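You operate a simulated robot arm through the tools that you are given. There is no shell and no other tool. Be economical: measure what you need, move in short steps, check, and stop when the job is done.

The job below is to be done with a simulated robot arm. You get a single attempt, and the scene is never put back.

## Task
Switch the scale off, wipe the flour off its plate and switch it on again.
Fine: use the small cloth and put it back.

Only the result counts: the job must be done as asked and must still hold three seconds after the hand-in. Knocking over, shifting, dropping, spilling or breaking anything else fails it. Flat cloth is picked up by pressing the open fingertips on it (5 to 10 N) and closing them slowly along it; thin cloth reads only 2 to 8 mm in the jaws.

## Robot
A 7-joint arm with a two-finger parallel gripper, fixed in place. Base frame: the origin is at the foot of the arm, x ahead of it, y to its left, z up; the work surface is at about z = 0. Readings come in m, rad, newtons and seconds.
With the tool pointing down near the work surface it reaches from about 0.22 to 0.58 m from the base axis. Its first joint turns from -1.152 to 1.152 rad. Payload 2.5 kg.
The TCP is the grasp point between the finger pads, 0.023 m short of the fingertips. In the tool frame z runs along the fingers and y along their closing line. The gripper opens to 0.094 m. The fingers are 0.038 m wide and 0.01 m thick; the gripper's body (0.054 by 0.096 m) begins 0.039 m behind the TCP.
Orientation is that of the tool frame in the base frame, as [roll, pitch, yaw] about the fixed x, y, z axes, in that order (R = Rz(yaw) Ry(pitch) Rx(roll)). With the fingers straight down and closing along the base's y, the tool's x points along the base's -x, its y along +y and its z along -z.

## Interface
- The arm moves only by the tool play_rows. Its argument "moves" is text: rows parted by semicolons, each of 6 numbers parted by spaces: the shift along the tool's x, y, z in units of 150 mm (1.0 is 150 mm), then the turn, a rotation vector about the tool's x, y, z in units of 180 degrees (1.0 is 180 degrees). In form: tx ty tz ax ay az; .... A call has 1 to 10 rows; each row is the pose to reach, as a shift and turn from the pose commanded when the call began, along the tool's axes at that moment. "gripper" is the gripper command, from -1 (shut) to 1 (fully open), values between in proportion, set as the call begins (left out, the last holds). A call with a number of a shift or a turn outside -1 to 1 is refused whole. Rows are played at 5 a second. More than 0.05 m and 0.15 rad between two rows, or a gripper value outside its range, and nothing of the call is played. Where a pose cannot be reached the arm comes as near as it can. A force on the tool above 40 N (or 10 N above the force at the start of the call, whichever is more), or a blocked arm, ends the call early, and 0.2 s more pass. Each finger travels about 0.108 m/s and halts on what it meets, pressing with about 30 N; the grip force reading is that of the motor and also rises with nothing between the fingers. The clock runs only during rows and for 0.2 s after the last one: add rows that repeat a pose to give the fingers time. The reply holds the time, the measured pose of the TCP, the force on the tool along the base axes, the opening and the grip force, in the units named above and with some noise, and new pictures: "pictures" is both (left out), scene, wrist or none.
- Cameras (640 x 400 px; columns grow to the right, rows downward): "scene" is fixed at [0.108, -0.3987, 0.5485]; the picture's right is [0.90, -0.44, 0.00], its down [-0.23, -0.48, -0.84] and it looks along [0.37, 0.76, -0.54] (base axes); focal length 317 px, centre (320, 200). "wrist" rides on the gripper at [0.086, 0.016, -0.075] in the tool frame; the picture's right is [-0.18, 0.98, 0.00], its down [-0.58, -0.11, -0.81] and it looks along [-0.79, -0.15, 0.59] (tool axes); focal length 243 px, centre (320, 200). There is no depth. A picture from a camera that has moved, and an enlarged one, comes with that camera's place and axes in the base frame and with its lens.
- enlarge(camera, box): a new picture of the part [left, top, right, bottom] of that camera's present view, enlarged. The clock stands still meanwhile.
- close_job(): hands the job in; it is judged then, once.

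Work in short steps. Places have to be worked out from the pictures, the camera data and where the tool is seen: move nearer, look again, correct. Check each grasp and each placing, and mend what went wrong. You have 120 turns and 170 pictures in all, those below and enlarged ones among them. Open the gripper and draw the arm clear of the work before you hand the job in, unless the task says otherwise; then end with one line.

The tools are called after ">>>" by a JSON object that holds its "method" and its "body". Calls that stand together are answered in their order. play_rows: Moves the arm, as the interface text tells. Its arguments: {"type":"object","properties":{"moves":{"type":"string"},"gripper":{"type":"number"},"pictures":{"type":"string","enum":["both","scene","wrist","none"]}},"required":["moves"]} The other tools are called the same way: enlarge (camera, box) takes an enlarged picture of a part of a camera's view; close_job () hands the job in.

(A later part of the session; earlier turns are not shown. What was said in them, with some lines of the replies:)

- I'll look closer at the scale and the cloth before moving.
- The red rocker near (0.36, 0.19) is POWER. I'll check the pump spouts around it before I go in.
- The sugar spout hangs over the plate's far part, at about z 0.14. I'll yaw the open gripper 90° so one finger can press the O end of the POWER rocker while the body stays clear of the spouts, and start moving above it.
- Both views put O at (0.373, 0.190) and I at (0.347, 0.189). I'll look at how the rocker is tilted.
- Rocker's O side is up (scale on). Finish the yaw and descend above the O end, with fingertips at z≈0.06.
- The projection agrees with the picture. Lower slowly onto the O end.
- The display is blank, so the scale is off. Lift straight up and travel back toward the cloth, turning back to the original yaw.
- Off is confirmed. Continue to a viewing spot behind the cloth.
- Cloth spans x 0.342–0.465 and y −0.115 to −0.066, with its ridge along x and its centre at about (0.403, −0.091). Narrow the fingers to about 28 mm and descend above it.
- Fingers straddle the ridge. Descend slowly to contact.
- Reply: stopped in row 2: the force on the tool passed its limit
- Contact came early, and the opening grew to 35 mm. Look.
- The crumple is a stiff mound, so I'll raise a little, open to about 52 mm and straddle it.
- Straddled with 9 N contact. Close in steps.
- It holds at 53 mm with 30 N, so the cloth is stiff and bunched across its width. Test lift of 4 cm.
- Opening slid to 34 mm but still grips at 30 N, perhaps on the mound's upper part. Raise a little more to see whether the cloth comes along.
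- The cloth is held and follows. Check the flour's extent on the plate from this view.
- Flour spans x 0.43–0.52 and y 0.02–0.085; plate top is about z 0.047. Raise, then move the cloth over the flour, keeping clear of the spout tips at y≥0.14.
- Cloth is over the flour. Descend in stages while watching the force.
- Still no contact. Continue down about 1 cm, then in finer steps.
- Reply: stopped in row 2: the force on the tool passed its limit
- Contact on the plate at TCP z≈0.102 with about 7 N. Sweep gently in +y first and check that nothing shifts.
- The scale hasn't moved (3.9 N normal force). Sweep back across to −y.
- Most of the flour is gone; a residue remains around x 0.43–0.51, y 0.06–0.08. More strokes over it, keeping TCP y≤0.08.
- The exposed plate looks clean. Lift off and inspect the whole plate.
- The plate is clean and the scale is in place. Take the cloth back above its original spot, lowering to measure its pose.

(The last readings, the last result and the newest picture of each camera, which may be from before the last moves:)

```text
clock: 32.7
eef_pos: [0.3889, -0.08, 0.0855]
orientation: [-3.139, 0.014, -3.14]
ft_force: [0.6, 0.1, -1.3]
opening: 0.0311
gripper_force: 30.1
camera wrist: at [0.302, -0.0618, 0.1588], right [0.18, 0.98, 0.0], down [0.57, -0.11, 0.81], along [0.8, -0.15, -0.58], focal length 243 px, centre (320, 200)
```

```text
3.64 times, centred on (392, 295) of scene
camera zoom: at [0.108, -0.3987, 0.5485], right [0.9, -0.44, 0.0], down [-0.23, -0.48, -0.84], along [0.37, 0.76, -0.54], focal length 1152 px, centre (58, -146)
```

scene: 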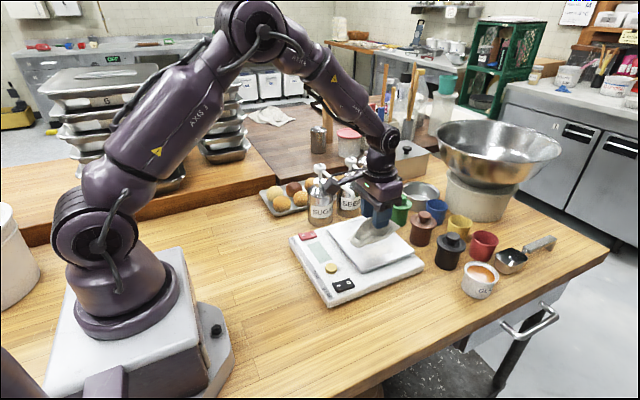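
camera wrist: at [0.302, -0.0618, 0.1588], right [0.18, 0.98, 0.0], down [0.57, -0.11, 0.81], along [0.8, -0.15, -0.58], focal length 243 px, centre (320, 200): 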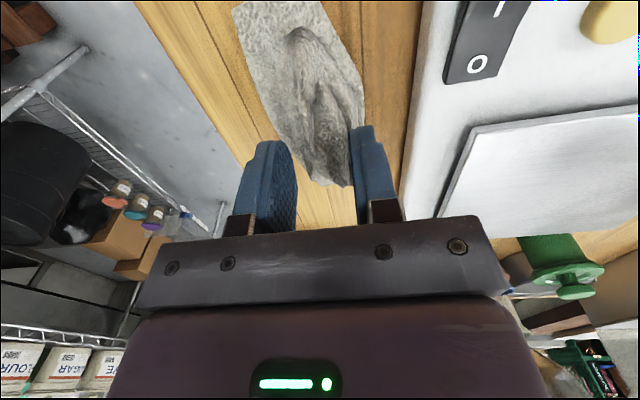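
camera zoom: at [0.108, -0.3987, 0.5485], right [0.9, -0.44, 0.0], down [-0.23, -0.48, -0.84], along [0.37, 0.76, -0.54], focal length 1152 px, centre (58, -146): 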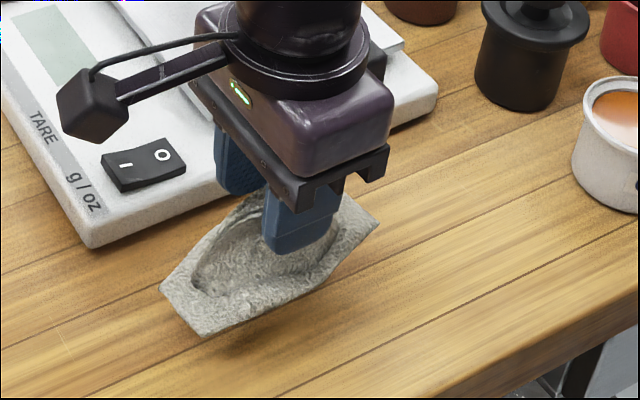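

Compared with the original corners, the cloth needs a shift of about (+7, −10) mm and a turn of about −4.5° in yaw. Apply that and descend.

>>> {"method": "play_rows", "body": {"moves": "-0.045 -0.06 0 0 0 0.025; -0.045 -0.06 0.06 0 0 0.025; -0.045 -0.06 0.12 0 0 0.025; -0.045 -0.06 0.15 0 0 0.025; -0.045 -0.06 0.17 0 0 0.025; -0.045 -0.06 0.18 0 0 0.025", "pictures": "wrist"}}

>>> {"method": "enlarge", "body": {"camera": "scene", "box": [270, 190, 450, 350]}}

```text
clock: 34.1
eef_pos: [0.3966, -0.0885, 0.06]
orientation: [-3.14, 0.012, 3.066]
ft_force: [-0.7, 1.1, -0.8]
opening: 0.0308
gripper_force: 30.0
camera wrist: at [0.3108, -0.0637, 0.1325], right [0.26, 0.97, 0.0], down [0.56, -0.15, 0.81], along [0.79, -0.21, -0.58], focal length 243 px, centre (320, 200)
```

wrist: 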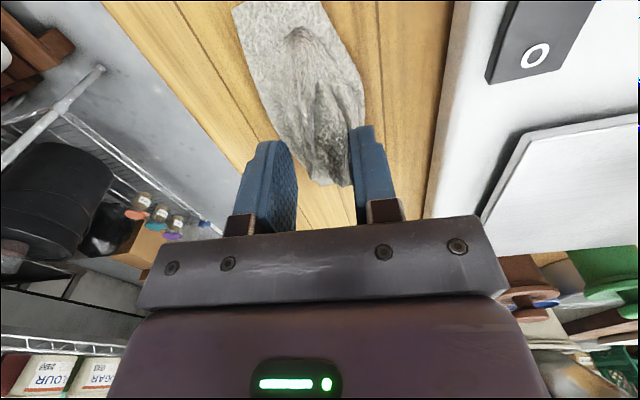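

```text
2.50 times, centred on (360, 270) of scene
camera zoom: at [0.108, -0.3987, 0.5485], right [0.9, -0.44, 0.0], down [-0.23, -0.48, -0.84], along [0.37, 0.76, -0.54], focal length 792 px, centre (220, 25)
```

zoom: 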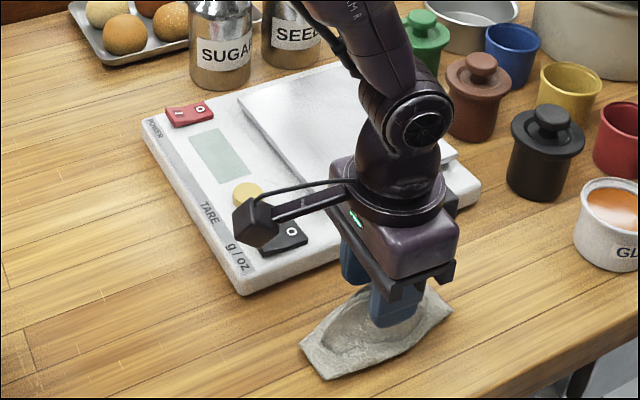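

It nearly overlays the first picture. A small nudge of +6 mm in x, then set down.

>>> {"method": "play_rows", "body": {"moves": "-0.04 -0.013 0 0 0 0; -0.04 -0.013 0.015 0 0 0; -0.04 -0.013 0.025 0 0 0; -0.04 -0.013 0.033 0 0 0", "pictures": "none"}}

>>> {"method": "enlarge", "body": {"camera": "scene", "box": [270, 190, 450, 350]}}

```text
clock: 35.0
eef_pos: [0.4019, -0.0915, 0.0566]
orientation: [-3.14, 0.012, 3.066]
ft_force: [-4.3, 0.9, 7.8]
opening: 0.0303
gripper_force: 30.0
stopped in row 4: the force on the tool passed its limit (the readings are from after the stop); the commanded pose is now the measured one
```

```text
2.50 times, centred on (360, 270) of scene
camera zoom: at [0.1079, -0.3987, 0.5485], right [0.9, -0.44, 0.0], down [-0.23, -0.48, -0.84], along [0.37, 0.76, -0.54], focal length 792 px, centre (220, 25)
```

zoom: 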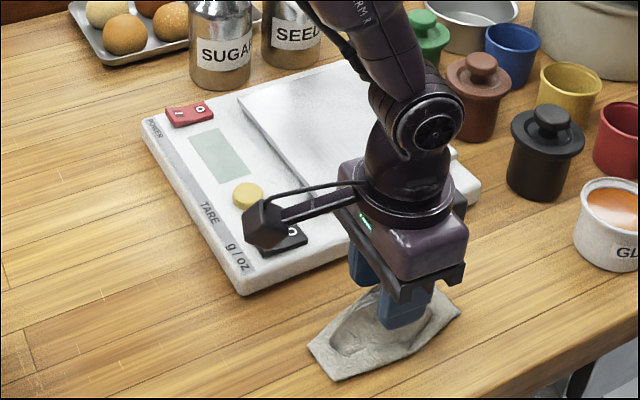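

Placed on the table, almost exactly as in the first picture. Release by opening, then rise straight up.

>>> {"method": "play_rows", "body": {"moves": "0 0 0 0 0 0; 0 0 0 0 0 0; 0 0 0 0 0 0; 0 0 -0.1 0 0 0; 0 0 -0.3 0 0 0; 0 0 -0.55 0 0 0; 0 0 -0.8 0 0 0; 0 0 -1 0 0 0", "gripper": 0.6, "pictures": "none"}}

>>> {"method": "enlarge", "body": {"camera": "scene", "box": [270, 190, 450, 350]}}

```text
clock: 36.8
eef_pos: [0.4012, -0.0903, 0.2079]
orientation: [-3.138, 0.012, 3.065]
ft_force: [-0.1, -0.2, 0.1]
opening: 0.0752
gripper_force: 0.0
```

```text
2.50 times, centred on (360, 270) of scene
camera zoom: at [0.108, -0.3987, 0.5485], right [0.9, -0.44, 0.0], down [-0.23, -0.48, -0.84], along [0.37, 0.76, -0.54], focal length 792 px, centre (220, 25)
```

zoom: 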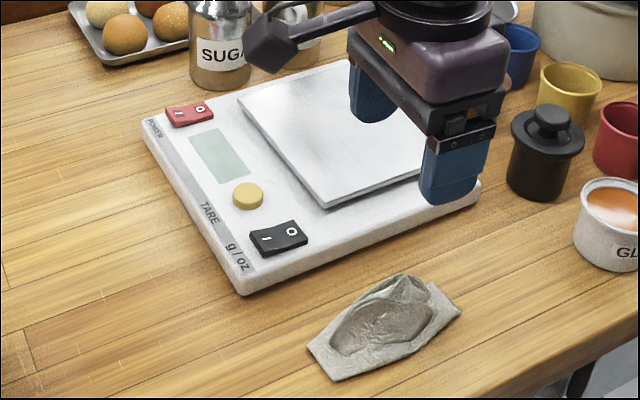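

The cloth lies where it was. Now go back to the POWER rocker with the gripper fully open, turning toward yaw −90°.

>>> {"method": "play_rows", "body": {"moves": "0.07 0.15 0 0 0 -0.045; 0.14 0.3 0 0 0 -0.09; 0.21 0.45 0 0 0 -0.135; 0.28 0.6 0 0 0 -0.18; 0.36 0.75 0 0 0 -0.225; 0.429 0.903 0 0 0 -0.27; 0.429 0.903 0 0 0 -0.27", "gripper": 1, "pictures": "none"}}

```text
clock: 38.4
eef_pos: [0.3469, 0.0502, 0.2067]
orientation: [-3.131, 0.009, -2.368]
ft_force: [0.2, -0.8, -0.4]
opening: 0.0941
gripper_force: 0.1
```

Second half of the traverse to (0.293, 0.19).

>>> {"method": "play_rows", "body": {"moves": "-0.066 0.153 0 0 0 -0.043; -0.132 0.306 0 0 0 -0.086; -0.198 0.46 0 0 0 -0.129; -0.263 0.613 0 0 0 -0.172; -0.33 0.766 0 0 0 -0.215; -0.395 0.919 0 0 0 -0.254; -0.395 0.919 0 0 0 -0.254", "pictures": "wrist"}}

```text
clock: 40.0
eef_pos: [0.2928, 0.1907, 0.2053]
orientation: [-3.131, -0.003, -1.571]
ft_force: [0.2, 0.3, -0.1]
opening: 0.0941
gripper_force: 0.2
camera wrist: at [0.2764, 0.1054, 0.2795], right [-0.98, 0.18, -0.01], down [0.1, 0.58, 0.81], along [0.15, 0.79, -0.59], focal length 243 px, centre (320, 200)
```

wrist: 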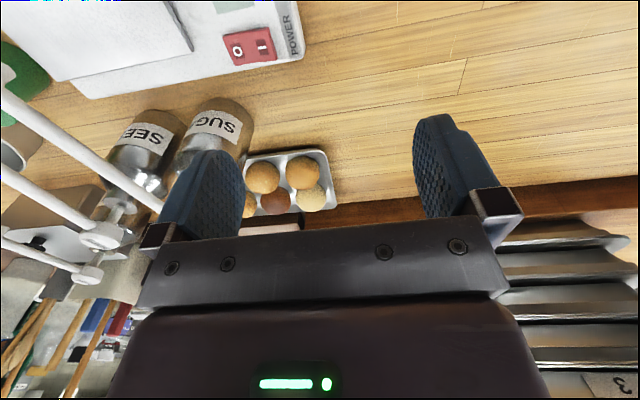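

I is at (0.347, 0.190) and the finger is at x≈0.345. Descend.

>>> {"method": "play_rows", "body": {"moves": "0 0 0.25 0 0 0; 0 0 0.5 0 0 0; 0 0 0.7 0 0 0; 0 0 0.82 0 0 0; 0 0 0.82 0 0 0", "pictures": "none"}}

>>> {"method": "play_rows", "body": {"moves": "0 0 0.05 0 0 0; 0 0 0.09 0 0 0; 0 0 0.12 0 0 0; 0 0 0.14 0 0 0; 0 0 0.15 0 0 0", "pictures": "none"}}

>>> {"method": "enlarge", "body": {"camera": "scene", "box": [269, 200, 365, 260]}}

```text
clock: 41.2
eef_pos: [0.2957, 0.19, 0.0815]
orientation: [-3.129, -0.004, -1.573]
ft_force: [-0.1, 0.1, 0.5]
opening: 0.094
gripper_force: 0.1
```

```text
clock: 42.4
eef_pos: [0.2967, 0.1892, 0.0596]
orientation: [-3.128, -0.001, -1.571]
ft_force: [-1.0, -0.4, 5.0]
opening: 0.0933
gripper_force: 0.1
```

```text
6.67 times, centred on (317, 230) of scene
camera zoom: at [0.1079, -0.3987, 0.5485], right [0.9, -0.44, 0.0], down [-0.23, -0.48, -0.84], along [0.37, 0.76, -0.54], focal length 2113 px, centre (340, 0)
```

zoom: 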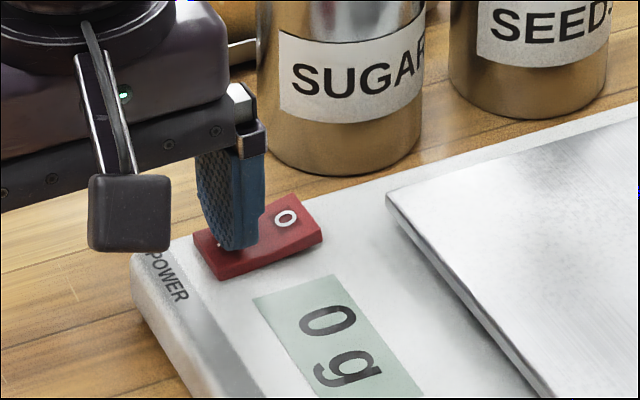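

The display shows "0 g" again. Lift clear and do a final check.

>>> {"method": "play_rows", "body": {"moves": "0 0 -0.1 0 0 0; 0 0 -0.35 0 0 0; 0 0 -0.65 0 0 0; 0 0 -1 0 0 0; 0 0.2 -1 0 0 0; 0 0.2 -1 0 0 0", "pictures": "scene"}}

>>> {"method": "enlarge", "body": {"camera": "scene", "box": [270, 190, 450, 350]}}

```text
refused: row 4 steps farther than a row can; nothing moved
```

```text
2.50 times, centred on (360, 270) of scene
camera zoom: at [0.1079, -0.3987, 0.5485], right [0.9, -0.44, 0.0], down [-0.23, -0.48, -0.84], along [0.37, 0.76, -0.54], focal length 792 px, centre (220, 25)
```

zoom: 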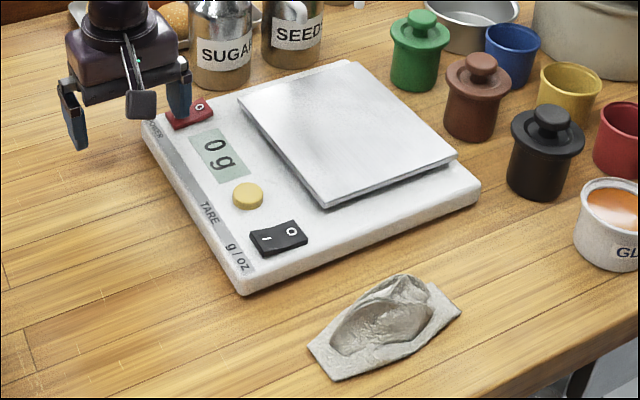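

One row stepped too far and the call was refused. Lift with smaller steps.

>>> {"method": "play_rows", "body": {"moves": "0 0 -0.1 0 0 0; 0 0 -0.35 0 0 0; 0 0 -0.6 0 0 0; 0 0 -0.85 0 0 0; 0 0 -1 0 0 0; 0 0 -1 0 0 0", "pictures": "scene"}}

>>> {"method": "enlarge", "body": {"camera": "scene", "box": [270, 190, 450, 350]}}

```text
clock: 43.8
eef_pos: [0.294, 0.1903, 0.2092]
orientation: [-3.131, -0.002, -1.573]
ft_force: [-0.2, 0.7, 0.0]
opening: 0.0942
gripper_force: 0.0
```

scene: 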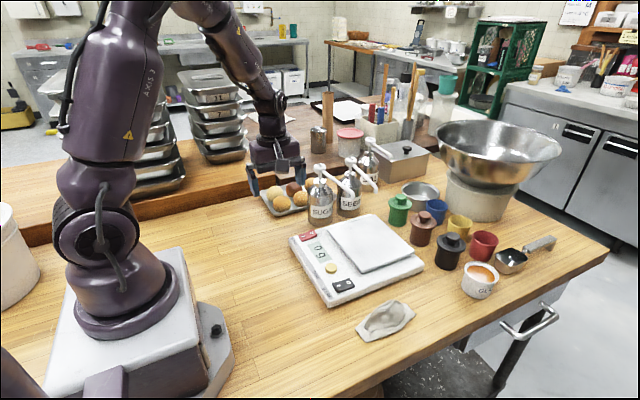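

```text
2.50 times, centred on (360, 270) of scene
camera zoom: at [0.1079, -0.3987, 0.5485], right [0.9, -0.44, 0.0], down [-0.23, -0.48, -0.84], along [0.37, 0.76, -0.54], focal length 792 px, centre (220, 25)
```

zoom: 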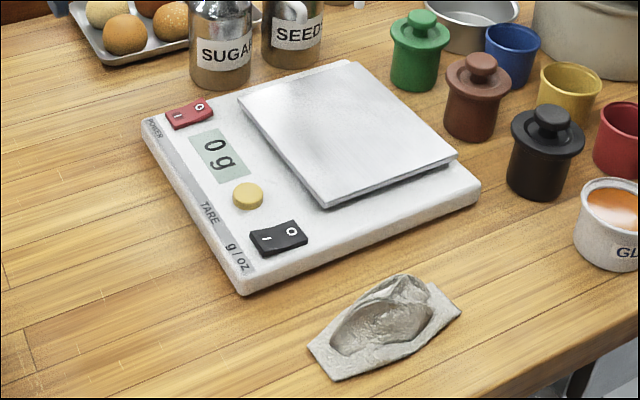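

The scale is on, the plate is clean, the cloth is back and the arm is clear. Handing in.

>>> {"method": "close_job", "body": {}}

```text
The job is handed in.
```

I switched the scale off, wiped the flour off its plate with the small cloth, put the cloth back where it was and switched the scale on again; the display reads "0 g" and nothing else appears to have moved.
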